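You operate a simulated robot arm through the tools that you are given. There is no shell and no other tool. Be economical: measure what you need, move in short steps, check, and stop when the job is done.

Carry out the task below with a simulated robot arm. There is one attempt and no reset: what you move stays moved.

Task
Fetch the can from the top of the long steel bench and stand it on the long granite slab. Open the white cover, put the grey cloth from the top of the long steel bench on the dryer, then shut the cover. Put one of the bush blocks from the long granite slab on top of the pallet block there. Put the grey chip bin on the left end of the white-legged bench. Put one of the parallel bars from the top of the short steel bench on the shelf of the low cream cabinet. Open the tan box lid. Do these in any order. Set down upright: can.

Only the result counts: the job must be done as asked and must still hold three seconds after the hand-in. Knocking over, shifting, dropping, spilling or breaking anything else fails it. Lids that push on must go on centred and level and be pressed home; caps that screw on are set level and turned clockwise until they are tight. Flat cloth is picked up by pressing the open fingertips on it (5 to 10 N) and closing them slowly along it; thin cloth reads only 2 to 8 mm in the jaws.

Robot
A 6-joint arm with a two-finger gripper on a trunk, on a base that drives. Base frame: it is fixed to the floor where the robot stands at the start and does not move with it; the origin is under the middle of the robot, x ahead of it, y to its left, z up; the surface under the hand at the start is at about z = 800. Lengths are in mm, angles in rad, forces in N, time in s.
With the tool pointing down near the work surface it reaches from about 300 to 740 mm from the robot's upright axis, wherever it stands. Its first joint turns from -2.897 to 2.897 rad. Places, roughly: bush block [750, 1250, 1000]; can [500, 0, 750]; cloth [500, 250, 750]; dryer (17x14 cm) [3260, 2640, 800]; grey chip bin (26x15x6 cm) [700, 3200, 800]; left end of the white-legged bench [1900, 7200, 800]; long granite slab [800, 1400, 900]; pallet block [750, 1500, 1000]; parallel bar [500, 3500, 750]; shelf of the low cream cabinet (15x45 cm) [-940, 1500, 700]; tan box lid [3500, 5200, 1000]; white cover [3300, 2600, 900]. Payload 1.57 kg.
Tool frame: the origin (TCP) lies between the finger pads and is the grasp point; the fingertips stand 21 mm ahead of it; z points along the fingers, y is the line along which they close. The gripper opens to 70 mm. The gripper's body begins 50 mm behind the TCP.
Orientation is that of the tool frame in the base frame, as a unit quaternion [w, x, y, z]. With the fingers straight down and closing along the base's y, the tool's x points along the base's -x, its y along +y and its z along -z.

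Tools
- The arm moves only by the tool move_arm. Its argument "rows" is a list of rows, each an object of numbers (a shift or turn left out is 0, a gripper value left out holds the last): "dx", "dy", "dz": the shift along the tool's x, y, z in units of 100 mm (1.0 is 100 mm); "rx", "ry", "rz": the turn, a rotation vector about the tool's x, y, z in units of 45 degrees (1.0 is 45 degrees); "claw": the opening, from 0 (shut) to 1 (fully open). In form: [{"dx": .., "dy": .., "dz": .., "rx": .., "ry": .., "rz": .., "claw": ..}, ...]. A call has 1 to 10 rows; each row is the pose to reach, as a shift and turn from the pose commanded when the call began, along the tool's axes at that moment. A call with a number of a shift or a turn outside -1 to 1 is refused whole. A row lasts 0.2 s, in which the tool goes at most 50 mm and 0.15 rad; a call with a longer step from one row to the next is refused whole, and so is a gripper value outside its range. Where a pose cannot be reached the arm comes as near as it can. A force on the tool above 40 N (or 10 N above the force at the start of the call, whichever is more), or a blocked arm, ends the call early, and 0.2 s more pass. The fingers move at their own pace and stop on an object; they squeeze with about 30 N. The grip force told is the motor's: it shows also when the fingers shut on nothing. Time passes only in rows, and 0.2 s behind the last, so rows that repeat a pose let the fingers close. It gives the time, the measured TCP pose, the force on the tool (base axes), the opening and the grip force at its end, in the units of the frame above (readings bear some noise), with the torque about the TCP (base axes, N m) and any sound that the robot's microphone picked up.
- Cameras (640 x 400 px; columns grow to the right, rows downward): "scene" is now at [24.7, 152.3, 1488.6]; the picture's right is [-0.03, -1.00, 0.00], its down [-0.68, 0.02, -0.73] and it looks along [0.73, -0.02, -0.68] (base axes); focal length 265 px, centre (320, 200). "wrist" rides on the gripper at [79, 4, -81] in the tool frame; the picture's right is [-0.05, 1.00, 0.00], its down [-0.67, -0.03, -0.75] and it looks along [-0.74, -0.04, 0.67] (tool axes); focal length 256 px, centre (320, 200). There is no depth. A picture from a camera that has moved, and an enlarged one, comes with that camera's place and axes in the base frame and with its lens.
- get_image(camera): a new picture of that camera. No time passes.
- drive_base(legs): drives the robot by 1 to 6 legs, each [ahead, left, turn to the left] in mm, mm and rad, along the robot's own axes; the way and the turn of a leg run together, so that a leg with both is an arc; at most 1500 mm and 3.142 rad a leg. The arm and the cameras ride along, it lands a little off, and it stops where it bumps. It gives what a move gives.
- head_to(pan, tilt): turns the head with the scene camera to pan (to the left, within 2.705 rad either way) and tilt (down, from -0.506 to 1.204), counted from straight ahead of the robot. It gives what a move gives.
- enlarge(camera, box): a new picture of the part [left, top, right, bottom] of that camera's present view, enlarged. No time passes.
- hand_in(): hands the job in; it is judged then, once.

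Work in short steps. Places have to be worked out from the pictures, the camera data and where the tool is seen: move nearer, look again, correct. Check each grasp and each placing, and mend what went wrong. You have 196 turns and 162 pictures in all, those below and enlarged ones among them. Open the gripper and draw the arm clear of the work before you hand the job in, unless the task says otherwise.

The tools are called after "Emit:" by a JSON object that holds its "name" and its "arguments". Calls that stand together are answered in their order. move_arm: Moves the arm, as the interface text tells. Its arguments: {"type":"object","properties":{"rows":{"type":"array","items":{"type":"object","properties":{"dx":{"type":"number"},"dy":{"type":"number"},"dz":{"type":"number"},"rx":{"type":"number"},"ry":{"type":"number"},"rz":{"type":"number"},"claw":{"type":"number"}}}}},"required":["rows"]} The other tools are called the same way: drive_base (legs) drives the base; head_to (pan, tilt) turns the head that bears the scene camera; get_image (camera) takes a picture; enlarge (camera, box) takes an enlarged picture of a part of a camera's view; hand_in () hands the job in.

At the start:

```text
clock: 0.0
tcp_pos: [449.1, 30.3, 1084.4]
tool_rot: [-0.001, 0.001, 1.0, 0.0]
wrist_force: [-0.1, 0.3, 0.0]
moment: [0.01, 0.0, 0.0]
grip_width: 70.1
grip_force: 0.0
robot x, y, heading: [0.2, 1.5, -0.003]
head pan, tilt: [-0.033, 0.754]
```

scene: 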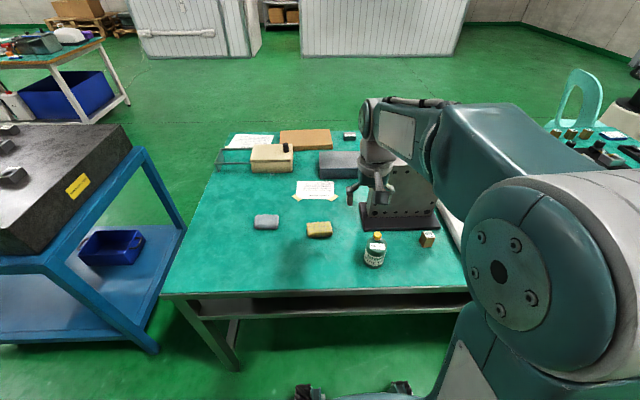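
wrist: 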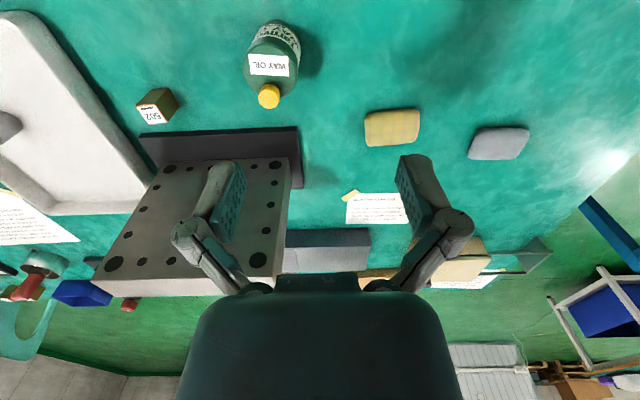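

I'll start by enlarging the bench area to identify the can and the grey cloth.

Emit:
{"name": "enlarge", "arguments": {"camera": "scene", "box": [220, 180, 460, 300]}}

Emit:
{"name": "enlarge", "arguments": {"camera": "wrist", "box": [120, 0, 560, 220]}}

Emit:
{"name": "head_to", "arguments": {"pan": 0.9, "tilt": 0.5}}

```text
2.67 times, centred on (340, 240) of scene
camera zoom: at [24.7, 152.3, 1488.6], right [-0.03, -1.0, 0.0], down [-0.68, 0.02, -0.73], along [0.73, -0.02, -0.68], focal length 706 px, centre (267, 93)
```

zoom: 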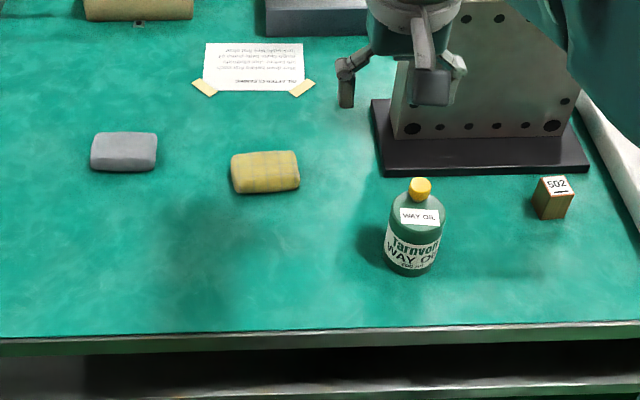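

```text
1.45 times, centred on (340, 110) of wrist
camera zoom: at [370.0, 35.5, 1167.3], right [0.05, 1.0, 0.0], down [0.67, -0.03, 0.74], along [0.74, -0.04, -0.67], focal length 372 px, centre (291, 331)
```

zoom: 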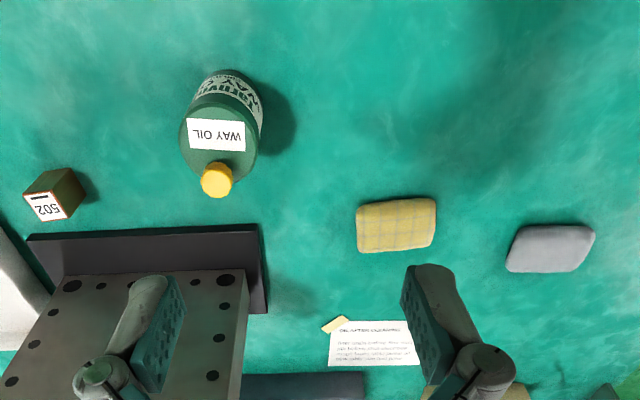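

```text
clock: 1.2
tcp_pos: [449.4, 29.8, 1084.6]
tool_rot: [-0.001, 0.0, 1.0, 0.0]
wrist_force: [-0.1, -0.3, 0.1]
moment: [-0.03, 0.01, 0.0]
grip_width: 70.0
grip_force: 0.1
robot x, y, heading: [-0.9, -2.4, -0.003]
head pan, tilt: [0.901, 0.499]
```

The grey cloth is at about (637, 319) and the can at about (505, -25), with the bench top near z=800. Now I'll look to the left.

Emit:
{"name": "get_image", "arguments": {"camera": "scene"}}

Emit:
{"name": "head_to", "arguments": {"pan": 1.7, "tilt": 0.45}}

Emit:
{"name": "get_image", "arguments": {"camera": "scene"}}

Emit:
{"name": "head_to", "arguments": {"pan": 2.5, "tilt": 0.45}}

Emit:
{"name": "get_image", "arguments": {"camera": "scene"}}

Emit:
{"name": "head_to", "arguments": {"pan": -0.5, "tilt": 0.3}}

Emit:
{"name": "get_image", "arguments": {"camera": "scene"}}

```text
157 pictures are left
camera scene: at [-1.5, 226.4, 1510.7], right [0.78, -0.62, 0.0], down [-0.3, -0.38, -0.88], along [0.55, 0.69, -0.48], focal length 265 px, centre (320, 200)
```

scene: 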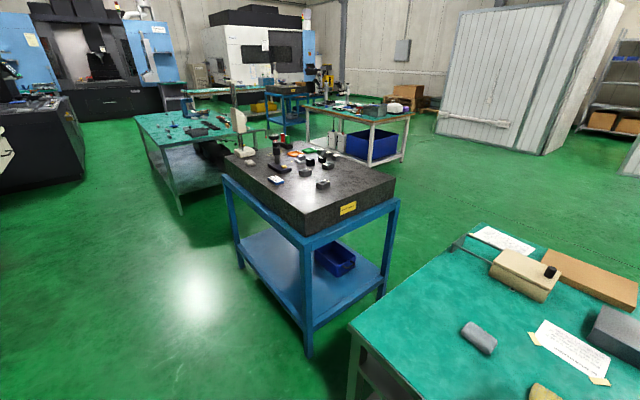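

```text
clock: 2.4
tcp_pos: [448.7, 30.8, 1085.5]
tool_rot: [-0.001, 0.0, 1.0, 0.0]
wrist_force: [-0.3, -0.2, 0.1]
moment: [0.01, -0.02, 0.01]
grip_width: 70.1
grip_force: 0.1
robot x, y, heading: [1.5, 4.7, -0.001]
head pan, tilt: [1.7, 0.45]
```

```text
156 pictures are left
camera scene: at [-69.8, 246.3, 1515.3], right [0.99, 0.13, 0.0], down [0.05, -0.43, -0.9], along [-0.12, 0.89, -0.44], focal length 265 px, centre (320, 200)
```

scene: 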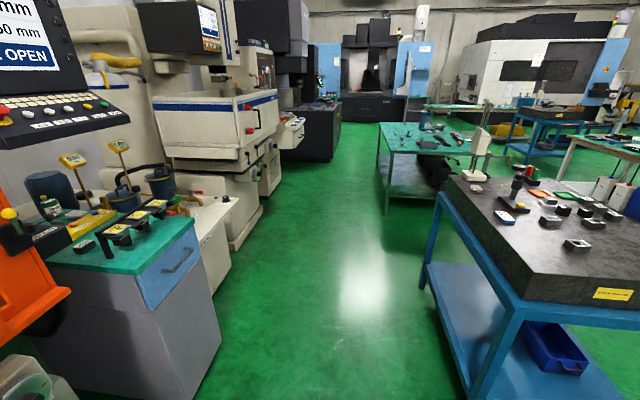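

```text
clock: 3.5
tcp_pos: [448.7, 30.7, 1084.7]
tool_rot: [-0.001, 0.0, 1.0, 0.0]
wrist_force: [0.7, -0.3, 0.1]
moment: [0.01, 0.01, 0.01]
grip_width: 70.3
grip_force: 0.0
robot x, y, heading: [3.1, -1.5, 0.002]
head pan, tilt: [2.499, 0.45]
```

```text
155 pictures are left
camera scene: at [-131.6, 210.2, 1515.4], right [0.6, 0.8, 0.0], down [0.35, -0.26, -0.9], along [-0.72, 0.54, -0.43], focal length 265 px, centre (320, 200)
```

scene: 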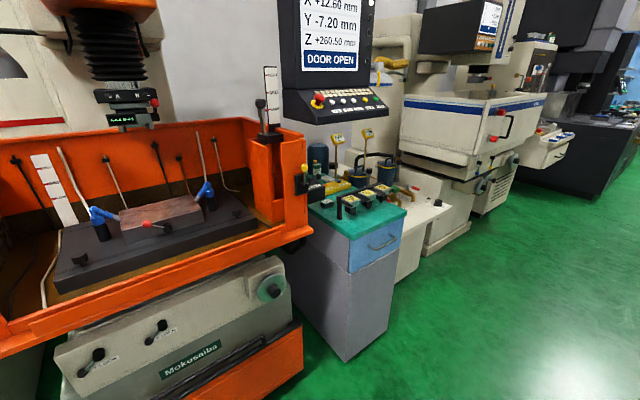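

```text
clock: 6.1
tcp_pos: [448.3, 30.1, 1084.5]
tool_rot: [0.0, 0.0, 1.0, 0.0]
wrist_force: [0.0, 0.2, 0.6]
moment: [0.01, 0.0, 0.02]
grip_width: 70.3
grip_force: 0.1
robot x, y, heading: [-1.4, 2.6, 0.004]
head pan, tilt: [-0.499, 0.3]
```

```text
154 pictures are left
camera scene: at [24.0, 110.4, 1529.2], right [-0.48, -0.88, 0.0], down [-0.26, 0.14, -0.96], along [0.84, -0.46, -0.3], focal length 265 px, centre (320, 200)
```

scene: 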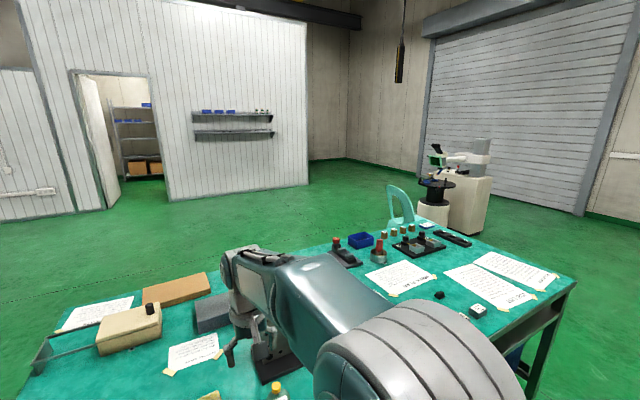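

The map is clear. I'll start with the can: move above its estimated cap position and look with the wrist camera.

Emit:
{"name": "move_arm", "arguments": {"rows": [{"dx": -0.2, "dy": -0.2, "dz": 0.2, "claw": 1}, {"dx": -0.4, "dy": -0.4, "dz": 0.4}, {"dx": -0.56, "dy": -0.55, "dz": 0.6}, {"dx": -0.56, "dy": -0.55, "dz": 0.8}, {"dx": -0.56, "dy": -0.55, "dz": 0.8}]}}

Emit:
{"name": "get_image", "arguments": {"camera": "wrist"}}

Emit:
{"name": "head_to", "arguments": {"pan": 0.0, "tilt": 0.75}}

Emit:
{"name": "get_image", "arguments": {"camera": "scene"}}

```text
clock: 7.3
tcp_pos: [505.4, -26.0, 1005.2]
tool_rot: [0.0, 0.0, 1.0, 0.0]
wrist_force: [0.4, 0.0, 0.1]
moment: [0.0, 0.0, 0.0]
grip_width: 69.9
grip_force: 0.0
robot x, y, heading: [-0.4, -0.1, 0.005]
head pan, tilt: [-0.499, 0.3]
```

```text
153 pictures are left
camera wrist: at [425.9, -20.9, 1087.3], right [0.05, 1.0, 0.0], down [0.67, -0.04, 0.74], along [0.74, -0.04, -0.67], focal length 256 px, centre (320, 200)
```

wrist: 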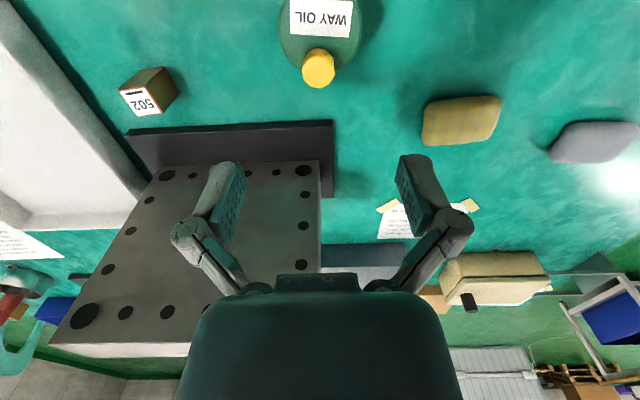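

```text
clock: 8.2
tcp_pos: [504.0, -25.8, 1006.4]
tool_rot: [-0.001, 0.001, 1.0, 0.0]
wrist_force: [-0.2, -0.1, -0.3]
moment: [0.0, 0.0, 0.01]
grip_width: 70.1
grip_force: 0.0
robot x, y, heading: [-1.5, -0.4, 0.002]
head pan, tilt: [0.0, 0.75]
```

```text
152 pictures are left
camera scene: at [25.2, 154.7, 1488.9], right [0.0, -1.0, 0.0], down [-0.68, 0.0, -0.73], along [0.73, 0.0, -0.68], focal length 265 px, centre (320, 200)
```

scene: 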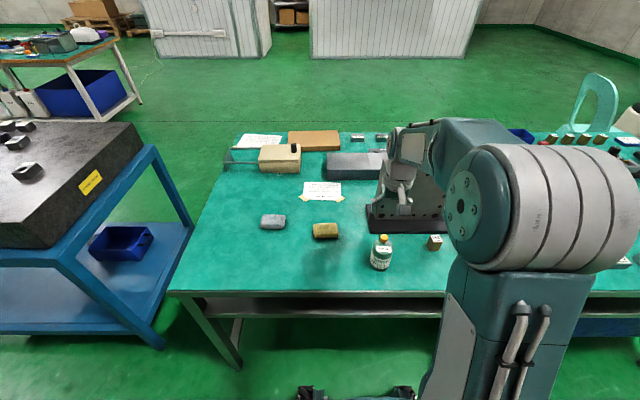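

The two wrist views put the cap at about (494, -26, 905). I'll enlarge the can to measure its shoulder before gripping.

Emit:
{"name": "enlarge", "arguments": {"camera": "scene", "box": [350, 220, 414, 284]}}

```text
6.25 times, centred on (382, 252) of scene
camera zoom: at [25.2, 154.7, 1488.9], right [0.0, -1.0, 0.0], down [-0.68, 0.0, -0.73], along [0.73, 0.0, -0.68], focal length 1654 px, centre (-68, -125)
```

zoom: 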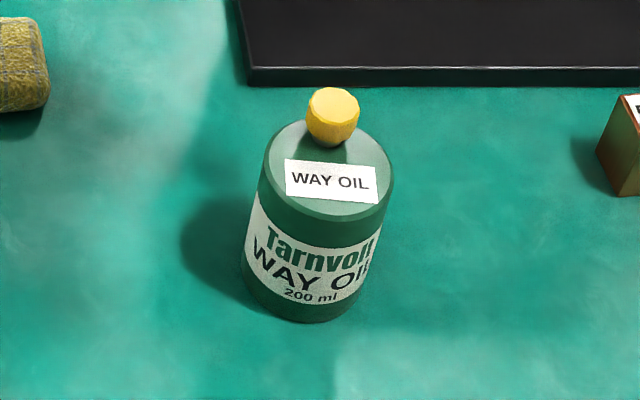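

The can's body is about 57 mm wide, centred near (483, -25) with its top at z≈878. The cap is offset to the far side. I'll straddle the body, going down first to z≈925 and checking.

Emit:
{"name": "move_arm", "arguments": {"rows": [{"dx": 0.21, "dy": 0.0, "dz": 0.2, "claw": 1}, {"dx": 0.21, "dz": 0.5}, {"dx": 0.21, "dz": 0.75}, {"dx": 0.21, "dz": 0.75}]}}

Emit:
{"name": "get_image", "arguments": {"camera": "wrist"}}

Emit:
{"name": "enlarge", "arguments": {"camera": "scene", "box": [330, 190, 430, 290]}}

```text
clock: 9.2
tcp_pos: [481.8, -27.4, 930.9]
tool_rot: [-0.001, 0.001, 1.0, 0.0]
wrist_force: [-0.7, 0.1, 0.4]
moment: [-0.05, -0.02, 0.02]
grip_width: 69.9
grip_force: 0.1
robot x, y, heading: [-1.8, -1.3, -0.004]
head pan, tilt: [0.0, 0.75]
```

```text
150 pictures are left
camera wrist: at [404.0, -22.3, 1012.9], right [0.05, 1.0, 0.0], down [0.67, -0.04, 0.74], along [0.74, -0.04, -0.67], focal length 256 px, centre (320, 200)
```

wrist: 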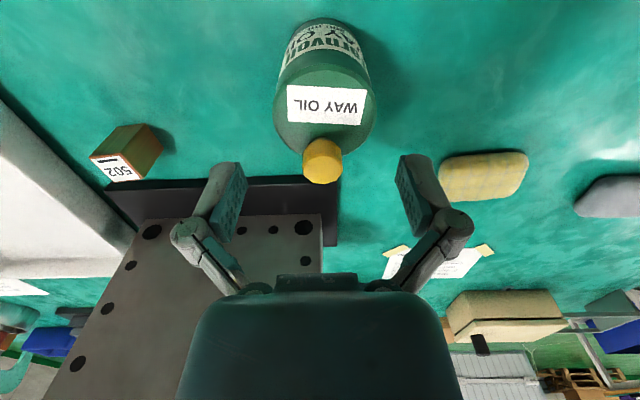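

```text
4.00 times, centred on (380, 240) of scene
camera zoom: at [25.2, 154.7, 1488.9], right [0.0, -1.0, 0.0], down [-0.68, 0.0, -0.73], along [0.73, 0.0, -0.68], focal length 1058 px, centre (80, 40)
```

zoom: 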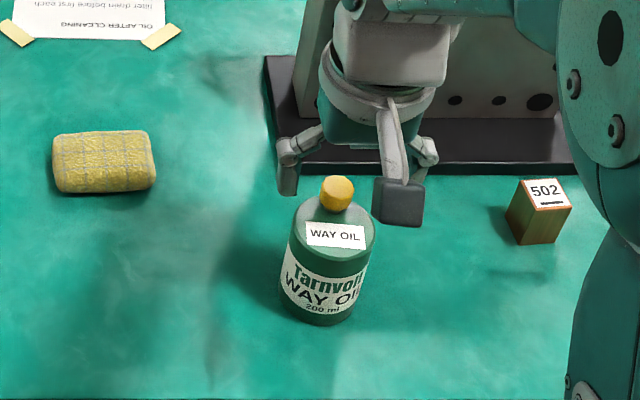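

The can is centred at about (478, -23). I'll descend to z≈873 with a small correction and then close.

Emit:
{"name": "move_arm", "arguments": {"rows": [{"dx": 0.02, "dy": 0.03, "dz": 0.15, "claw": 1}, {"dx": 0.02, "dy": 0.03, "dz": 0.3}, {"dx": 0.02, "dy": 0.03, "dz": 0.45}, {"dx": 0.02, "dy": 0.03, "dz": 0.56}, {"dx": 0.02, "dy": 0.03, "dz": 0.56, "claw": 0}, {"dx": 0.02, "dy": 0.03, "dz": 0.56}, {"dx": 0.02, "dy": 0.03, "dz": 0.56}]}}

Emit:
{"name": "get_image", "arguments": {"camera": "wrist"}}

```text
clock: 10.8
tcp_pos: [479.2, -23.2, 874.8]
tool_rot: [0.0, 0.0, 1.0, 0.0]
wrist_force: [-2.6, -1.6, 11.7]
moment: [0.08, 0.19, 0.05]
grip_width: 57.2
grip_force: 29.9
robot x, y, heading: [-1.6, -0.7, -0.005]
head pan, tilt: [0.0, 0.75]
```

```text
148 pictures are left
camera wrist: at [402.3, -17.6, 956.9], right [0.05, 1.0, 0.0], down [0.67, -0.04, 0.74], along [0.74, -0.04, -0.67], focal length 256 px, centre (320, 200)
```

wrist: 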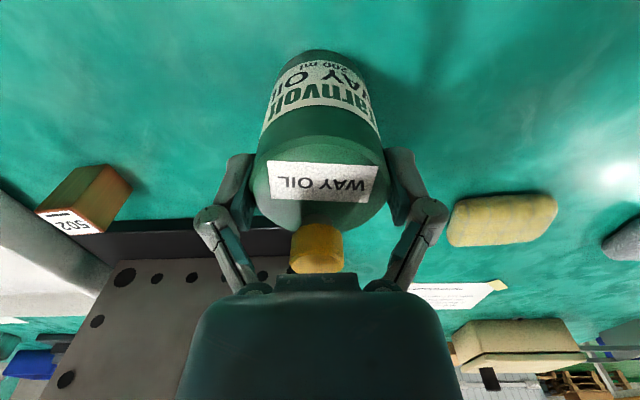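

The can is gripped at 57 mm. I'll lift it straight up.

Emit:
{"name": "move_arm", "arguments": {"rows": [{"dz": -0.2}, {"dz": -0.5}, {"dz": -0.8}, {"dz": -1.0}]}}

Emit:
{"name": "move_arm", "arguments": {"rows": [{"dz": -0.3}, {"dz": -0.6}, {"dz": -1.0}]}}

Emit:
{"name": "move_arm", "arguments": {"rows": [{"dz": -0.3}, {"dz": -0.6}, {"dz": -1.0}]}}

Emit:
{"name": "get_image", "arguments": {"camera": "scene"}}

```text
clock: 11.8
tcp_pos: [481.8, -20.8, 974.0]
tool_rot: [-0.001, 0.0, 1.0, 0.0]
wrist_force: [-0.1, 0.6, -2.6]
moment: [-0.01, 0.03, -0.01]
grip_width: 57.2
grip_force: 30.3
robot x, y, heading: [-1.7, -0.9, -0.003]
head pan, tilt: [0.0, 0.75]
```

```text
clock: 12.6
tcp_pos: [481.4, -22.0, 1074.6]
tool_rot: [-0.001, 0.0, 1.0, 0.0]
wrist_force: [0.2, 0.1, -2.6]
moment: [0.02, 0.02, -0.01]
grip_width: 57.2
grip_force: 30.1
robot x, y, heading: [0.2, 0.3, -0.001]
head pan, tilt: [0.0, 0.75]
```

```text
clock: 13.4
tcp_pos: [480.4, -19.7, 1174.9]
tool_rot: [-0.001, 0.0, 1.0, 0.0]
wrist_force: [-0.5, 0.5, -1.7]
moment: [0.03, 0.03, -0.05]
grip_width: 57.2
grip_force: 30.1
robot x, y, heading: [0.2, 0.0, 0.002]
head pan, tilt: [0.0, 0.75]
```

```text
147 pictures are left
camera scene: at [25.2, 154.8, 1488.9], right [0.0, -1.0, 0.0], down [-0.68, 0.0, -0.73], along [0.73, 0.0, -0.68], focal length 265 px, centre (320, 200)
```

scene: 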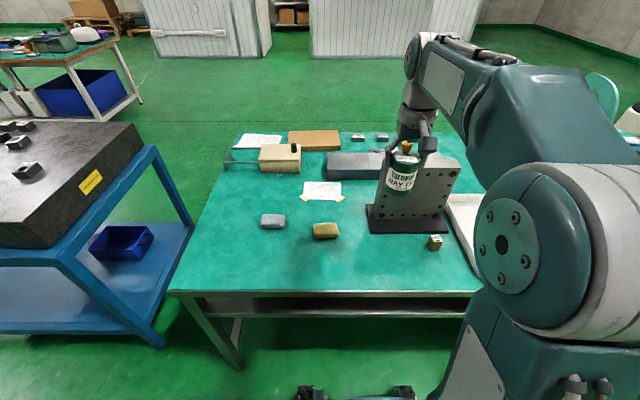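

The can is held at its bottom z≈1100. I'll drive left along the slab, keeping x≈0, and look.

Emit:
{"name": "drive_base", "arguments": {"legs": [[0, 1150, 0]]}}

Emit:
{"name": "get_image", "arguments": {"camera": "scene"}}

```text
clock: 19.2
tcp_pos: [472.8, 1120.9, 1173.5]
tool_rot: [-0.002, -0.007, 1.0, -0.001]
wrist_force: [0.2, 0.5, -2.4]
moment: [0.0, 0.03, 0.01]
grip_width: 56.9
grip_force: 29.9
robot x, y, heading: [-5.3, 1138.0, 0.006]
head pan, tilt: [0.0, 0.75]
```

```text
146 pictures are left
camera scene: at [17.0, 1290.4, 1489.0], right [0.01, -1.0, 0.0], down [-0.68, -0.01, -0.73], along [0.73, 0.01, -0.68], focal length 265 px, centre (320, 200)
```

scene: 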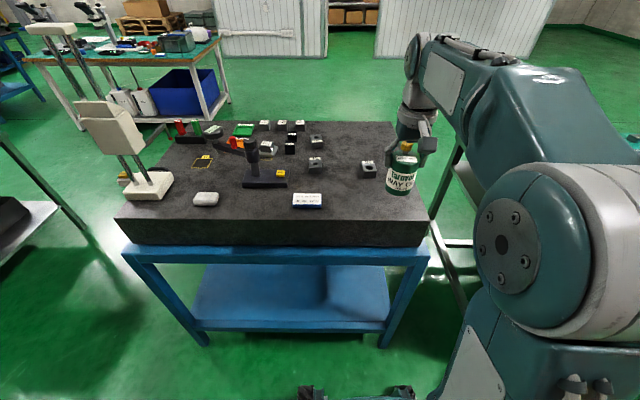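

Emit:
{"name": "enlarge", "arguments": {"camera": "scene", "box": [110, 110, 430, 250]}}

Emit:
{"name": "get_image", "arguments": {"camera": "wrist"}}

```text
2.00 times, centred on (270, 180) of scene
camera zoom: at [17.0, 1290.4, 1489.0], right [0.01, -1.0, 0.0], down [-0.68, -0.01, -0.73], along [0.73, 0.01, -0.68], focal length 529 px, centre (420, 240)
```

zoom: 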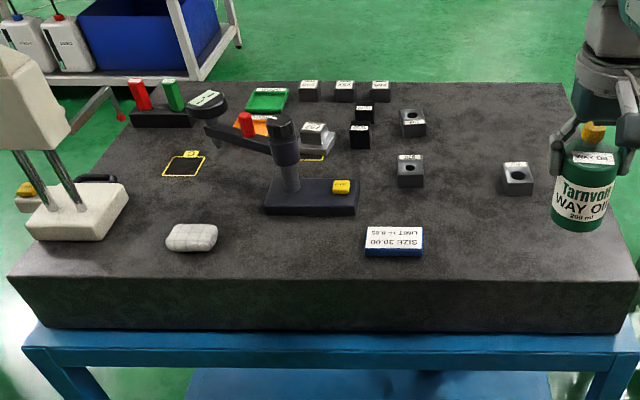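

```text
144 pictures are left
camera wrist: at [395.5, 1124.3, 1256.9], right [0.04, 1.0, 0.0], down [0.67, -0.03, 0.74], along [0.74, -0.03, -0.67], focal length 256 px, centre (320, 200)
```

wrist: 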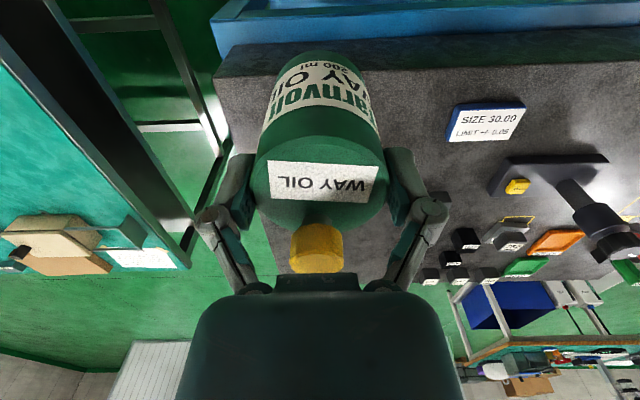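

The slab top is at z≈940, spanning x 531–1115 and y 978–1880. Three bush blocks are visible. I'll tilt the head down to see how close the base can get.

Emit:
{"name": "head_to", "arguments": {"pan": 0.0, "tilt": 1.2}}

Emit:
{"name": "get_image", "arguments": {"camera": "scene"}}

```text
clock: 20.1
tcp_pos: [474.0, 1121.3, 1173.7]
tool_rot: [-0.001, -0.006, 1.0, 0.0]
wrist_force: [0.1, -0.3, -2.7]
moment: [-0.02, -0.01, 0.01]
grip_width: 56.7
grip_force: 29.9
robot x, y, heading: [-7.8, 1136.6, 0.013]
head pan, tilt: [0.0, 1.201]
```

```text
143 pictures are left
camera scene: at [-9.9, 1291.4, 1457.2], right [0.01, -1.0, 0.0], down [-0.93, -0.01, -0.36], along [0.36, 0.0, -0.93], focal length 265 px, centre (320, 200)
```

scene: 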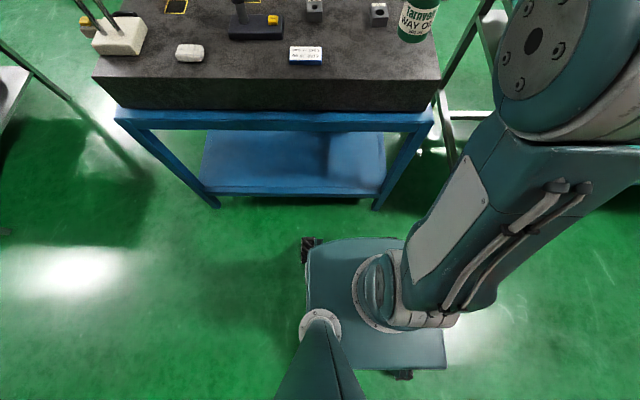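

The gap between the base and the frame is about 200 mm, so I'll advance 145 mm. The can's bottom is well above the slab.

Emit:
{"name": "drive_base", "arguments": {"legs": [[145, 0, 0]]}}

Emit:
{"name": "move_arm", "arguments": {"rows": [{"dy": -0.3, "dz": 0.2}, {"dy": -0.5, "dz": 0.4}, {"dy": -0.6, "dz": 0.7}, {"dy": -0.6, "dz": 0.9}, {"dy": -0.6, "dz": 0.9}]}}

Emit:
{"name": "get_image", "arguments": {"camera": "scene"}}

Emit:
{"name": "get_image", "arguments": {"camera": "wrist"}}

```text
clock: 21.5
tcp_pos: [616.6, 1123.6, 1175.4]
tool_rot: [0.0, -0.006, 1.0, 0.0]
wrist_force: [-0.2, -0.9, -2.7]
moment: [0.03, 0.02, -0.03]
grip_width: 56.8
grip_force: 30.2
robot x, y, heading: [136.8, 1138.3, 0.011]
head pan, tilt: [0.0, 1.201]
```

```text
clock: 22.7
tcp_pos: [617.8, 1062.4, 1084.7]
tool_rot: [0.0, -0.007, 1.0, 0.0]
wrist_force: [-0.5, -1.0, -2.0]
moment: [0.02, -0.02, 0.01]
grip_width: 57.0
grip_force: 30.1
robot x, y, heading: [136.2, 1138.5, 0.011]
head pan, tilt: [0.0, 1.201]
```

```text
142 pictures are left
camera scene: at [133.9, 1293.0, 1457.2], right [0.01, -1.0, 0.0], down [-0.93, -0.01, -0.36], along [0.36, 0.0, -0.93], focal length 265 px, centre (320, 200)
```

scene: 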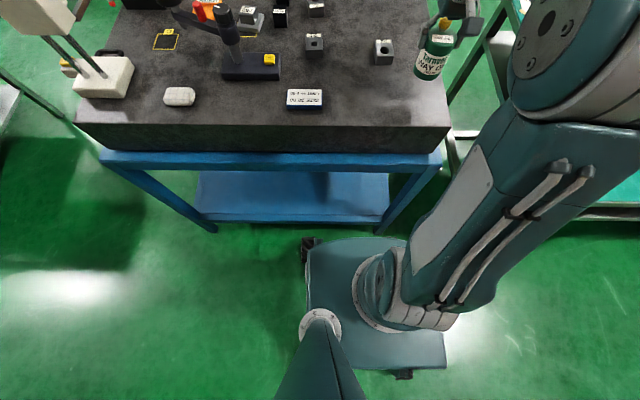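

```text
141 pictures are left
camera wrist: at [539.3, 1066.1, 1167.1], right [0.04, 1.0, 0.0], down [0.67, -0.03, 0.74], along [0.74, -0.03, -0.67], focal length 256 px, centre (320, 200)
```

wrist: 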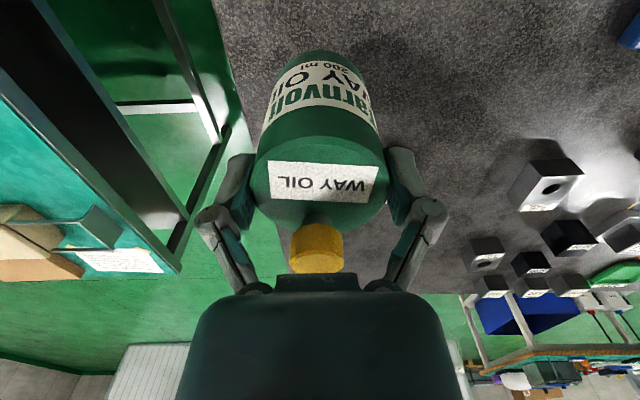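

The can is about 75 mm inside the slab's right edge, over a clear area. I'll descend to near the slab, then in small steps.

Emit:
{"name": "move_arm", "arguments": {"rows": [{"dz": 0.2}, {"dz": 0.35}, {"dz": 0.48}, {"dz": 0.52}, {"dz": 0.56}, {"dz": 0.6}]}}

Emit:
{"name": "get_image", "arguments": {"camera": "scene"}}

```text
clock: 24.1
tcp_pos: [619.4, 1063.8, 1024.8]
tool_rot: [0.0, -0.006, 1.0, 0.0]
wrist_force: [-0.5, -0.3, -1.8]
moment: [0.01, -0.02, 0.0]
grip_width: 57.0
grip_force: 30.2
robot x, y, heading: [139.3, 1135.7, 0.011]
head pan, tilt: [0.0, 1.201]
```

```text
140 pictures are left
camera scene: at [134.0, 1293.0, 1457.2], right [0.01, -1.0, 0.0], down [-0.93, -0.01, -0.36], along [0.36, 0.0, -0.93], focal length 265 px, centre (320, 200)
```

scene: 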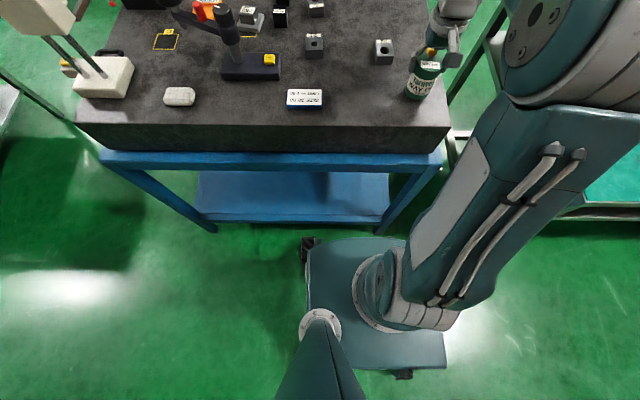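

Still no contact, so I'll continue down in 3 mm steps.

Emit:
{"name": "move_arm", "arguments": {"rows": [{"dz": 0.03}, {"dz": 0.06}, {"dz": 0.09}, {"dz": 0.12}]}}

Emit:
{"name": "enlarge", "arguments": {"camera": "scene", "box": [370, 30, 470, 130]}}

```text
clock: 25.1
tcp_pos: [617.1, 1061.5, 1014.4]
tool_rot: [0.001, -0.007, 1.0, -0.001]
wrist_force: [-2.9, -1.2, 10.4]
moment: [0.17, 0.32, 0.01]
grip_width: 57.1
grip_force: 29.6
robot x, y, heading: [136.2, 1141.8, 0.018]
head pan, tilt: [0.0, 1.201]
```

```text
4.00 times, centred on (420, 80) of scene
camera zoom: at [133.2, 1293.0, 1457.2], right [0.01, -1.0, 0.0], down [-0.93, -0.01, -0.36], along [0.36, 0.0, -0.93], focal length 1058 px, centre (-80, 680)
```

zoom: 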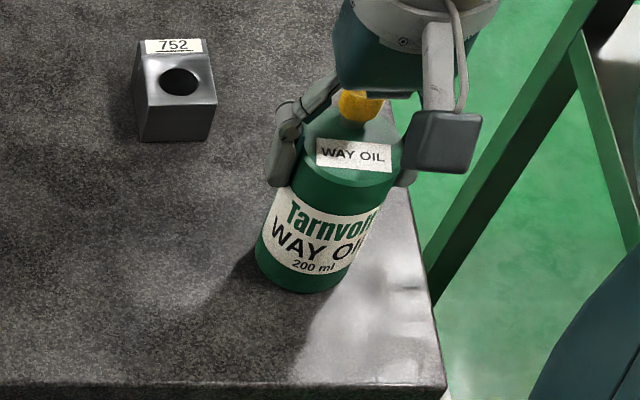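

The readings show contact, so the slab top is at z≈940. I'll release and rise straight up.

Emit:
{"name": "move_arm", "arguments": {"rows": [{"dz": 0.0, "claw": 1}, {"dz": 0.0}, {"dz": 0.0}, {"dz": -0.2}, {"dz": -0.4}, {"dz": -0.7}, {"dz": -1.0}]}}

Emit:
{"name": "enlarge", "arguments": {"camera": "scene", "box": [150, 0, 470, 130]}}

```text
clock: 26.7
tcp_pos: [617.3, 1061.9, 1113.1]
tool_rot: [-0.001, -0.007, 1.0, -0.001]
wrist_force: [0.0, -0.3, 0.0]
moment: [-0.03, 0.03, -0.02]
grip_width: 70.0
grip_force: 0.0
robot x, y, heading: [141.9, 1142.0, 0.02]
head pan, tilt: [0.0, 1.201]
```

```text
2.00 times, centred on (310, 65) of scene
camera zoom: at [133.8, 1293.1, 1457.2], right [0.01, -1.0, 0.0], down [-0.93, -0.01, -0.36], along [0.36, 0.0, -0.93], focal length 529 px, centre (340, 470)
```

zoom: 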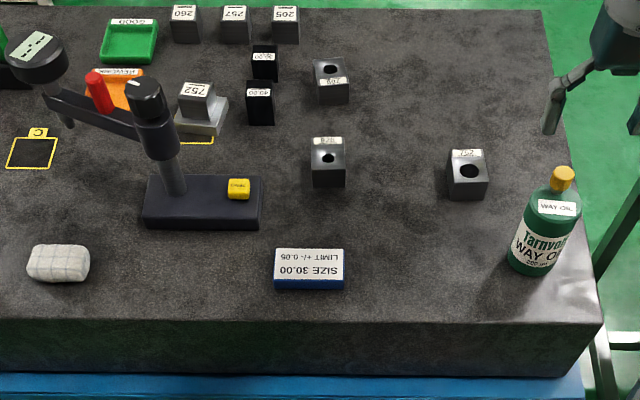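

The can stands. I'll look closer at the pallet block and the bush blocks.

Emit:
{"name": "enlarge", "arguments": {"camera": "scene", "box": [225, 5, 345, 80]}}

Emit:
{"name": "enlarge", "arguments": {"camera": "scene", "box": [295, 25, 415, 105]}}

```text
5.33 times, centred on (285, 42) of scene
camera zoom: at [133.8, 1293.1, 1457.2], right [0.01, -1.0, 0.0], down [-0.93, -0.01, -0.36], along [0.36, 0.0, -0.93], focal length 1411 px, centre (507, 1040)
```

zoom: 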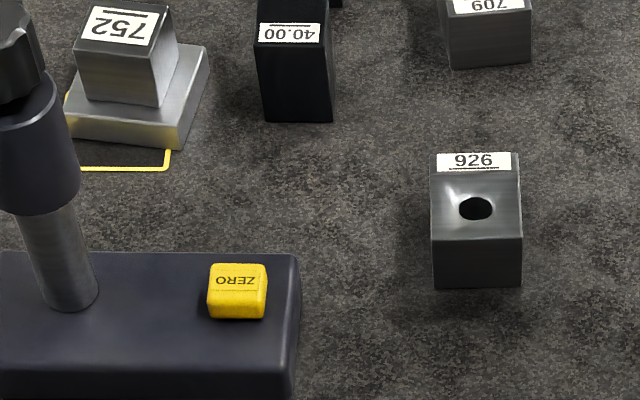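

```text
5.00 times, centred on (355, 65) of scene
camera zoom: at [133.8, 1293.1, 1457.2], right [0.01, -1.0, 0.0], down [-0.93, -0.01, -0.36], along [0.36, 0.0, -0.93], focal length 1323 px, centre (145, 875)
```

zoom: 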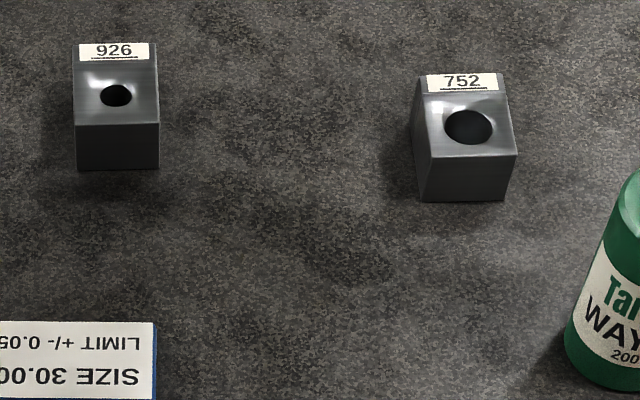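

The pallet block carries label 752 and matches the right bush block "752". I'll move over that bush block and look with the wrist camera.

Emit:
{"name": "move_arm", "arguments": {"rows": [{"dx": -0.3, "dy": 0.3, "claw": 1}, {"dx": -0.6, "dy": 0.6}, {"dx": -0.9, "dy": 0.74, "dz": 0.1}, {"dx": -0.95, "dy": 0.74, "dz": 0.3}, {"dx": -0.95, "dy": 0.74, "dz": 0.5}, {"dx": -0.95, "dy": 0.74, "dz": 0.5}]}}

Emit:
{"name": "get_image", "arguments": {"camera": "wrist"}}

Emit:
{"name": "get_image", "arguments": {"camera": "scene"}}

```text
clock: 28.1
tcp_pos: [709.7, 1135.9, 1064.2]
tool_rot: [0.0, -0.006, 1.0, 0.0]
wrist_force: [0.0, -0.4, 0.4]
moment: [0.02, 0.05, -0.03]
grip_width: 69.8
grip_force: 0.0
robot x, y, heading: [134.6, 1136.7, 0.016]
head pan, tilt: [0.0, 1.201]
```

```text
135 pictures are left
camera wrist: at [631.7, 1141.3, 1146.3], right [0.04, 1.0, 0.0], down [0.67, -0.03, 0.74], along [0.74, -0.03, -0.67], focal length 256 px, centre (320, 200)
```

wrist: 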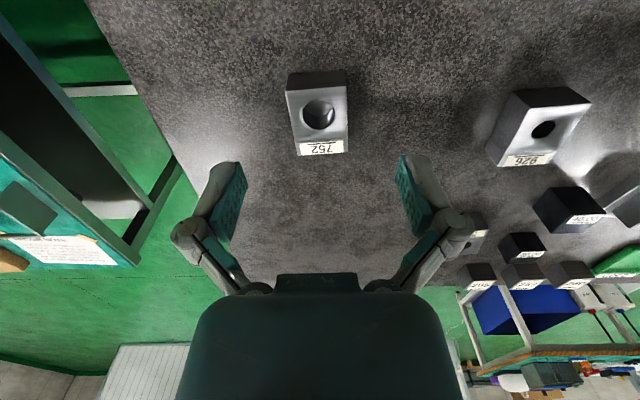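

```text
134 pictures are left
camera scene: at [134.3, 1293.3, 1457.2], right [0.01, -1.0, 0.0], down [-0.93, -0.01, -0.36], along [0.36, 0.0, -0.93], focal length 265 px, centre (320, 200)
```

scene: 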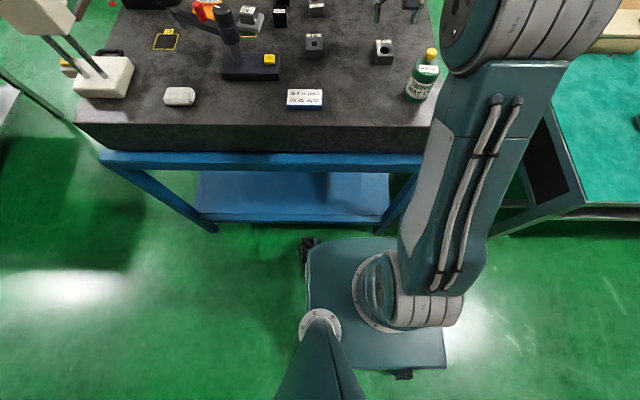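

The bush block's top is at about z=972, centred at about (735, 1137) and yawed about 0.1 rad. I'll align the tool, descend partway and check.

Emit:
{"name": "move_arm", "arguments": {"rows": [{"dx": -0.25, "dy": 0.01, "rz": -0.06, "dz": 0.2, "claw": 1}, {"dx": -0.25, "dy": 0.01, "rz": -0.12, "dz": 0.4}, {"dx": -0.25, "dy": 0.01, "rz": -0.12, "dz": 0.55}, {"dx": -0.25, "dy": 0.01, "rz": -0.12, "dz": 0.55}]}}

Emit:
{"name": "get_image", "arguments": {"camera": "wrist"}}

```text
clock: 29.1
tcp_pos: [736.5, 1138.5, 1009.0]
tool_rot: [0.0, -0.054, 0.999, 0.0]
wrist_force: [-0.2, 0.7, -1.2]
moment: [-0.02, 0.01, 0.01]
grip_width: 69.9
grip_force: 0.1
robot x, y, heading: [142.3, 1140.1, 0.012]
head pan, tilt: [0.0, 1.201]
```

```text
133 pictures are left
camera wrist: at [658.6, 1135.0, 1090.7], right [-0.05, 1.0, 0.0], down [0.67, 0.04, 0.74], along [0.74, 0.04, -0.67], focal length 256 px, centre (320, 200)
```

wrist: 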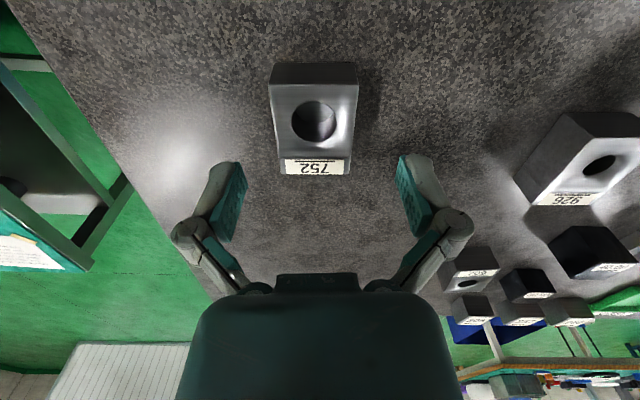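

The tool is aligned with the block. I'll descend to z≈965 and close.

Emit:
{"name": "move_arm", "arguments": {"rows": [{"dx": -0.03, "dz": 0.15}, {"dx": -0.03, "dz": 0.3}, {"dx": -0.03, "dz": 0.44}, {"dx": -0.03, "dz": 0.44, "claw": 0}, {"dx": -0.03, "dz": 0.44}, {"dx": -0.03, "dz": 0.44}]}}

Emit:
{"name": "move_arm", "arguments": {"rows": [{"dz": -0.3}, {"dz": -0.6}, {"dz": -1.0}]}}

Emit:
{"name": "move_arm", "arguments": {"rows": [{"dz": -0.3}, {"dz": -0.6}, {"dz": -1.0}]}}

Emit:
{"name": "get_image", "arguments": {"camera": "wrist"}}

```text
clock: 30.5
tcp_pos: [739.6, 1141.2, 965.6]
tool_rot: [0.001, -0.053, 0.999, -0.001]
wrist_force: [1.1, -2.1, 19.9]
moment: [-0.06, -0.02, -0.29]
grip_width: 43.9
grip_force: 30.1
robot x, y, heading: [135.6, 1136.9, 0.012]
head pan, tilt: [0.0, 1.201]
```

```text
clock: 31.3
tcp_pos: [739.6, 1141.3, 1062.8]
tool_rot: [-0.001, -0.054, 0.999, 0.001]
wrist_force: [-0.3, -0.2, -5.6]
moment: [0.02, 0.04, 0.01]
grip_width: 43.9
grip_force: 30.0
robot x, y, heading: [141.1, 1137.9, 0.014]
head pan, tilt: [0.0, 1.201]
```

```text
clock: 32.1
tcp_pos: [740.6, 1139.6, 1163.4]
tool_rot: [-0.002, -0.053, 0.999, -0.001]
wrist_force: [0.8, 0.1, -5.0]
moment: [-0.01, 0.0, 0.01]
grip_width: 43.8
grip_force: 30.4
robot x, y, heading: [137.4, 1141.8, 0.015]
head pan, tilt: [0.0, 1.201]
```

```text
132 pictures are left
camera wrist: at [663.2, 1135.2, 1246.2], right [-0.05, 1.0, 0.0], down [0.67, 0.04, 0.74], along [0.74, 0.04, -0.67], focal length 256 px, centre (320, 200)
```

wrist: 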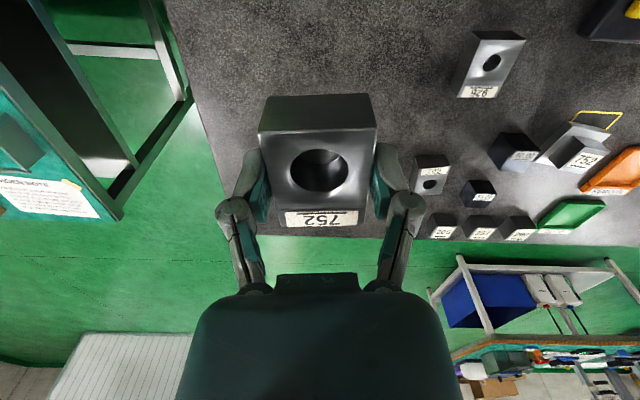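

The block is held. The pallet block top is at about (853, 1488, 988), with an indicator stand at about (711, 1505), top about 1095. I'll drive left 260 so the pallet is within reach, and raise the tool a bit first.

Emit:
{"name": "move_arm", "arguments": {"rows": [{"dz": -0.3}, {"dz": -0.6}]}}

Emit:
{"name": "drive_base", "arguments": {"legs": [[15, 260, 0]]}}

Emit:
{"name": "get_image", "arguments": {"camera": "wrist"}}

Emit:
{"name": "head_to", "arguments": {"pan": 0.0, "tilt": 0.8}}

Emit:
{"name": "get_image", "arguments": {"camera": "scene"}}

```text
clock: 32.7
tcp_pos: [738.8, 1139.2, 1223.3]
tool_rot: [-0.001, -0.053, 0.999, 0.0]
wrist_force: [-0.8, 0.6, -4.8]
moment: [0.01, -0.04, -0.04]
grip_width: 43.9
grip_force: 30.1
robot x, y, heading: [136.2, 1143.2, 0.011]
head pan, tilt: [0.0, 1.201]
```

```text
clock: 34.5
tcp_pos: [752.3, 1391.8, 1222.9]
tool_rot: [0.0, -0.054, 0.999, 0.003]
wrist_force: [0.3, -2.0, -4.9]
moment: [0.04, -0.01, 0.0]
grip_width: 43.6
grip_force: 29.7
robot x, y, heading: [151.2, 1398.8, 0.01]
head pan, tilt: [0.0, 1.201]
```

```text
131 pictures are left
camera wrist: at [673.7, 1389.4, 1305.5], right [-0.05, 1.0, 0.01], down [0.67, 0.03, 0.74], along [0.74, 0.04, -0.67], focal length 256 px, centre (320, 200)
```

wrist: 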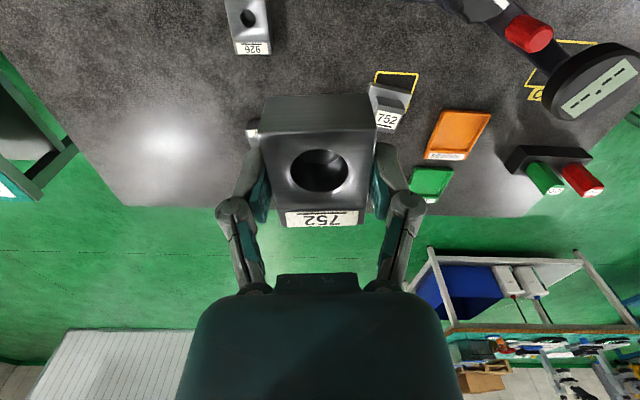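

```text
clock: 35.4
tcp_pos: [751.3, 1405.5, 1223.4]
tool_rot: [-0.002, -0.054, 0.999, -0.001]
wrist_force: [0.0, 0.3, -4.9]
moment: [-0.04, -0.01, 0.04]
grip_width: 43.7
grip_force: 30.0
robot x, y, heading: [147.6, 1397.7, 0.013]
head pan, tilt: [0.0, 0.799]
```

```text
130 pictures are left
camera scene: at [170.7, 1555.6, 1484.6], right [0.01, -1.0, 0.0], down [-0.72, -0.01, -0.7], along [0.7, 0.01, -0.72], focal length 265 px, centre (320, 200)
```

scene: 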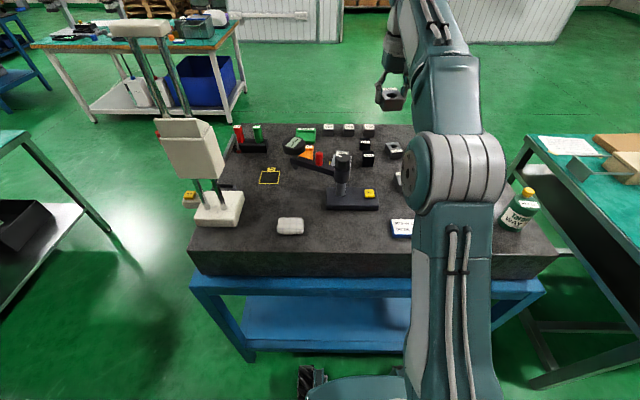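

I'll move the block in two steps to above the pallet at safe height, then look down.

Emit:
{"name": "move_arm", "arguments": {"rows": [{"dx": -0.3, "dy": 0.2}, {"dx": -0.6, "dy": 0.4}, {"dx": -0.85, "dy": 0.55}, {"dx": -1.0, "dy": 0.72}, {"dx": -1.0, "dy": 0.72}]}}

Emit:
{"name": "move_arm", "arguments": {"rows": [{"dx": -0.09, "dz": 0.3}, {"dx": -0.09, "dz": 0.7}, {"dx": -0.09, "dz": 0.95}, {"dx": -0.09, "dz": 0.95}]}}

Emit:
{"name": "get_image", "arguments": {"camera": "wrist"}}

Emit:
{"name": "enlarge", "arguments": {"camera": "scene", "box": [270, 90, 420, 220]}}

```text
clock: 36.6
tcp_pos: [786.0, 1475.8, 1190.6]
tool_rot: [-0.001, -0.054, 0.999, -0.001]
wrist_force: [0.5, -0.7, -4.2]
moment: [0.0, 0.0, -0.02]
grip_width: 43.8
grip_force: 30.2
out of reach, approached as far as the arm can: row 1, 2, 3, 4, 5
robot x, y, heading: [149.9, 1399.9, 0.013]
head pan, tilt: [0.0, 0.799]
```

```text
clock: 37.6
tcp_pos: [796.0, 1476.3, 1093.1]
tool_rot: [0.0, -0.055, 0.999, -0.001]
wrist_force: [-1.0, -0.5, -4.2]
moment: [-0.01, 0.02, 0.0]
grip_width: 44.1
grip_force: 29.8
robot x, y, heading: [148.5, 1392.6, 0.016]
head pan, tilt: [0.0, 0.799]
```

```text
129 pictures are left
camera wrist: at [717.6, 1472.6, 1175.3], right [-0.05, 1.0, 0.0], down [0.67, 0.04, 0.74], along [0.74, 0.04, -0.67], focal length 256 px, centre (320, 200)
```

wrist: 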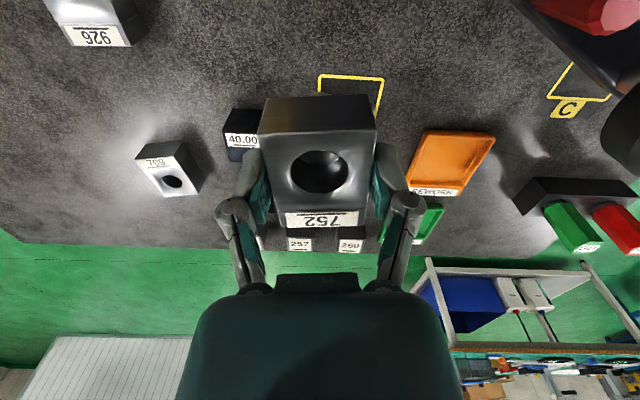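

```text
3.08 times, centred on (345, 155) of scene
camera zoom: at [171.1, 1554.0, 1484.8], right [0.01, -1.0, 0.0], down [-0.72, -0.01, -0.7], along [0.7, 0.01, -0.72], focal length 814 px, centre (243, 338)
```

zoom: 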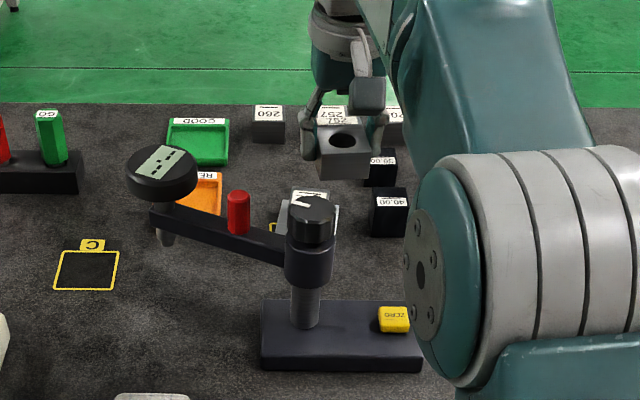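

The pallet is hidden beneath the held block. I'll shift 57 mm further to be over it.

Emit:
{"name": "move_arm", "arguments": {"rows": [{"dx": -0.3, "dy": 0.03}, {"dx": -0.58, "dy": 0.06}, {"dx": -0.58, "dy": 0.06}]}}

Emit:
{"name": "get_image", "arguments": {"camera": "wrist"}}

Emit:
{"name": "enlarge", "arguments": {"camera": "scene", "box": [270, 90, 420, 220]}}

```text
clock: 38.4
tcp_pos: [836.4, 1484.6, 1087.9]
tool_rot: [0.0, -0.054, 0.999, -0.002]
wrist_force: [-0.8, 0.2, -4.8]
moment: [0.04, 0.02, 0.03]
grip_width: 43.9
grip_force: 30.6
out of reach, approached as far as the arm can: row 2, 3
robot x, y, heading: [146.2, 1401.2, 0.014]
head pan, tilt: [0.0, 0.799]
```

```text
127 pictures are left
camera wrist: at [757.6, 1482.2, 1169.6], right [-0.05, 1.0, 0.0], down [0.67, 0.04, 0.74], along [0.74, 0.04, -0.67], focal length 256 px, centre (320, 200)
```

wrist: 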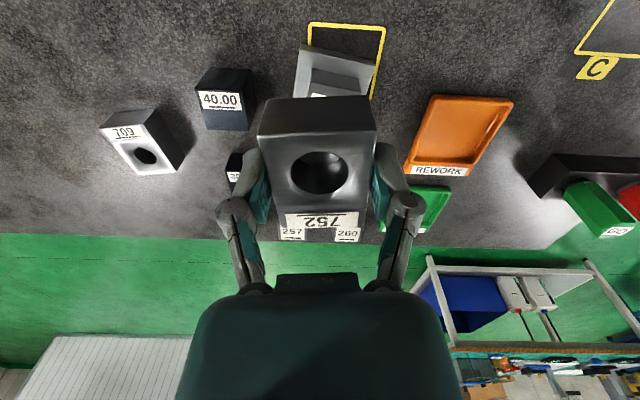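

```text
3.08 times, centred on (345, 155) of scene
camera zoom: at [171.1, 1553.9, 1484.8], right [0.01, -1.0, 0.0], down [-0.72, -0.01, -0.7], along [0.7, 0.01, -0.72], focal length 814 px, centre (243, 338)
```

zoom: 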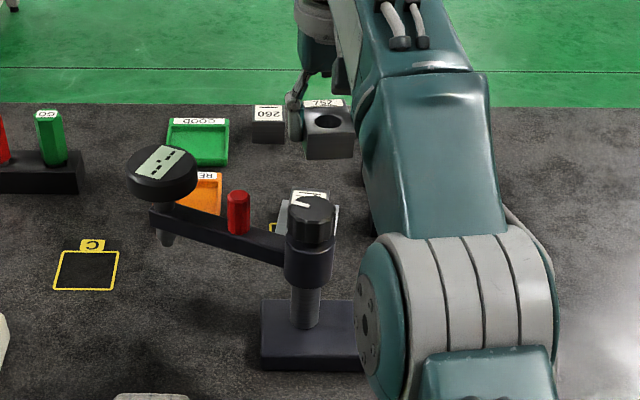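

I'm slightly out of reach. I'll enlarge the wrist view to locate the pallet block precisely before moving the base a little closer.

Emit:
{"name": "enlarge", "arguments": {"camera": "wrist", "box": [270, 10, 410, 110]}}

```text
4.00 times, centred on (340, 60) of wrist
camera zoom: at [757.6, 1482.2, 1169.6], right [-0.05, 1.0, 0.0], down [0.67, 0.04, 0.74], along [0.74, 0.04, -0.67], focal length 1024 px, centre (240, 760)
```

zoom: 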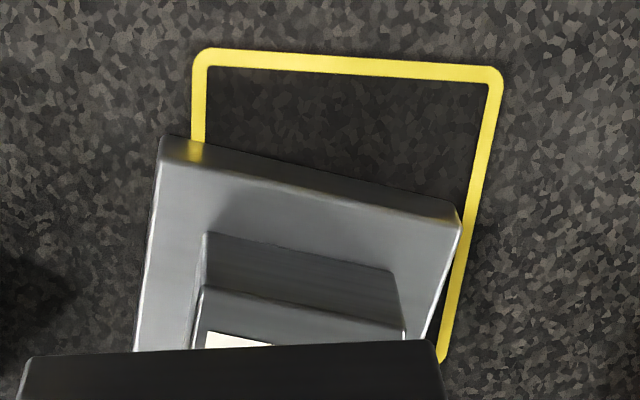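

The pallet top is about 37×30 mm, centred at about (852, 1491, 988). I'll drive 30 mm ahead to bring it within reach.

Emit:
{"name": "drive_base", "arguments": {"legs": [[30, 0, 0]]}}

Emit:
{"name": "move_arm", "arguments": {"rows": [{"rz": 0.1}, {"rz": 0.2}, {"rz": 0.2}]}}

Emit:
{"name": "get_image", "arguments": {"camera": "wrist"}}

```text
clock: 39.2
tcp_pos: [865.5, 1486.1, 1087.3]
tool_rot: [0.0, -0.054, 0.999, 0.0]
wrist_force: [0.1, -0.4, -4.5]
moment: [-0.02, 0.02, -0.01]
grip_width: 44.0
grip_force: 30.2
robot x, y, heading: [179.9, 1396.2, 0.019]
head pan, tilt: [0.0, 0.799]
```

```text
clock: 40.0
tcp_pos: [866.3, 1488.2, 1087.4]
tool_rot: [0.0, 0.025, 1.0, -0.001]
wrist_force: [0.4, 0.7, -5.2]
moment: [0.04, -0.01, -0.03]
grip_width: 43.7
grip_force: 29.6
robot x, y, heading: [181.9, 1400.4, 0.01]
head pan, tilt: [0.0, 0.799]
```

```text
124 pictures are left
camera wrist: at [787.5, 1496.0, 1169.9], right [0.1, 0.99, 0.0], down [0.66, -0.07, 0.75], along [0.74, -0.08, -0.67], focal length 256 px, centre (320, 200)
```

wrist: 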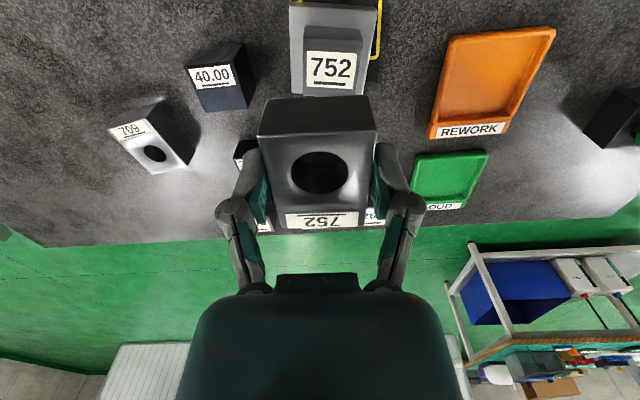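

The pallet top centre refines to about (858, 1497). I'll correct and descend, slowing before contact, which I expect at TCP z≈1013.

Emit:
{"name": "move_arm", "arguments": {"rows": [{"dx": 0.08, "dy": 0.09}, {"dx": 0.08, "dy": 0.09, "dz": 0.3}, {"dx": 0.08, "dy": 0.09, "dz": 0.55}, {"dx": 0.08, "dy": 0.09, "dz": 0.6}, {"dx": 0.08, "dy": 0.09, "dz": 0.6}]}}

Emit:
{"name": "get_image", "arguments": {"camera": "wrist"}}

Emit:
{"name": "enlarge", "arguments": {"camera": "scene", "box": [270, 90, 420, 220]}}

```text
clock: 41.2
tcp_pos: [857.2, 1496.8, 1028.3]
tool_rot: [-0.001, 0.024, 1.0, 0.0]
wrist_force: [-0.1, 0.4, -5.7]
moment: [-0.01, 0.03, 0.01]
grip_width: 43.7
grip_force: 29.8
robot x, y, heading: [180.3, 1398.3, 0.012]
head pan, tilt: [0.0, 0.799]
```

```text
123 pictures are left
camera wrist: at [779.2, 1505.5, 1109.8], right [0.1, 0.99, 0.0], down [0.66, -0.07, 0.75], along [0.74, -0.08, -0.67], focal length 256 px, centre (320, 200)
```

wrist: 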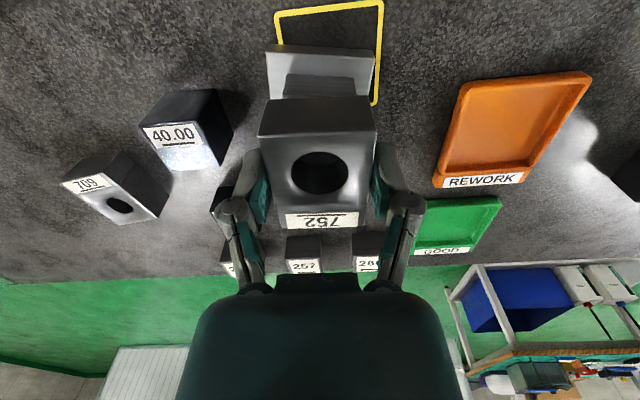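

```text
3.08 times, centred on (345, 155) of scene
camera zoom: at [200.8, 1554.6, 1484.7], right [0.01, -1.0, 0.0], down [-0.72, -0.01, -0.7], along [0.7, 0.01, -0.72], focal length 814 px, centre (243, 338)
```

zoom: 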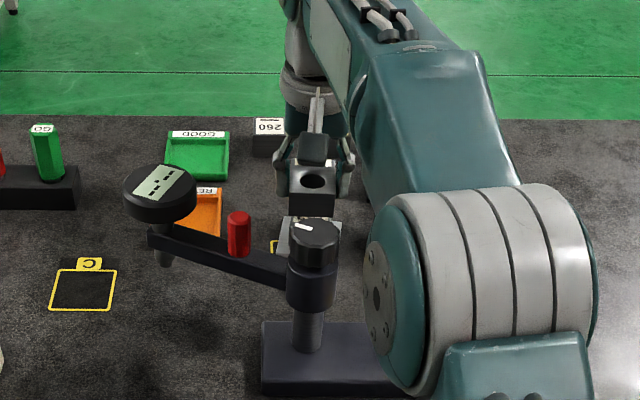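

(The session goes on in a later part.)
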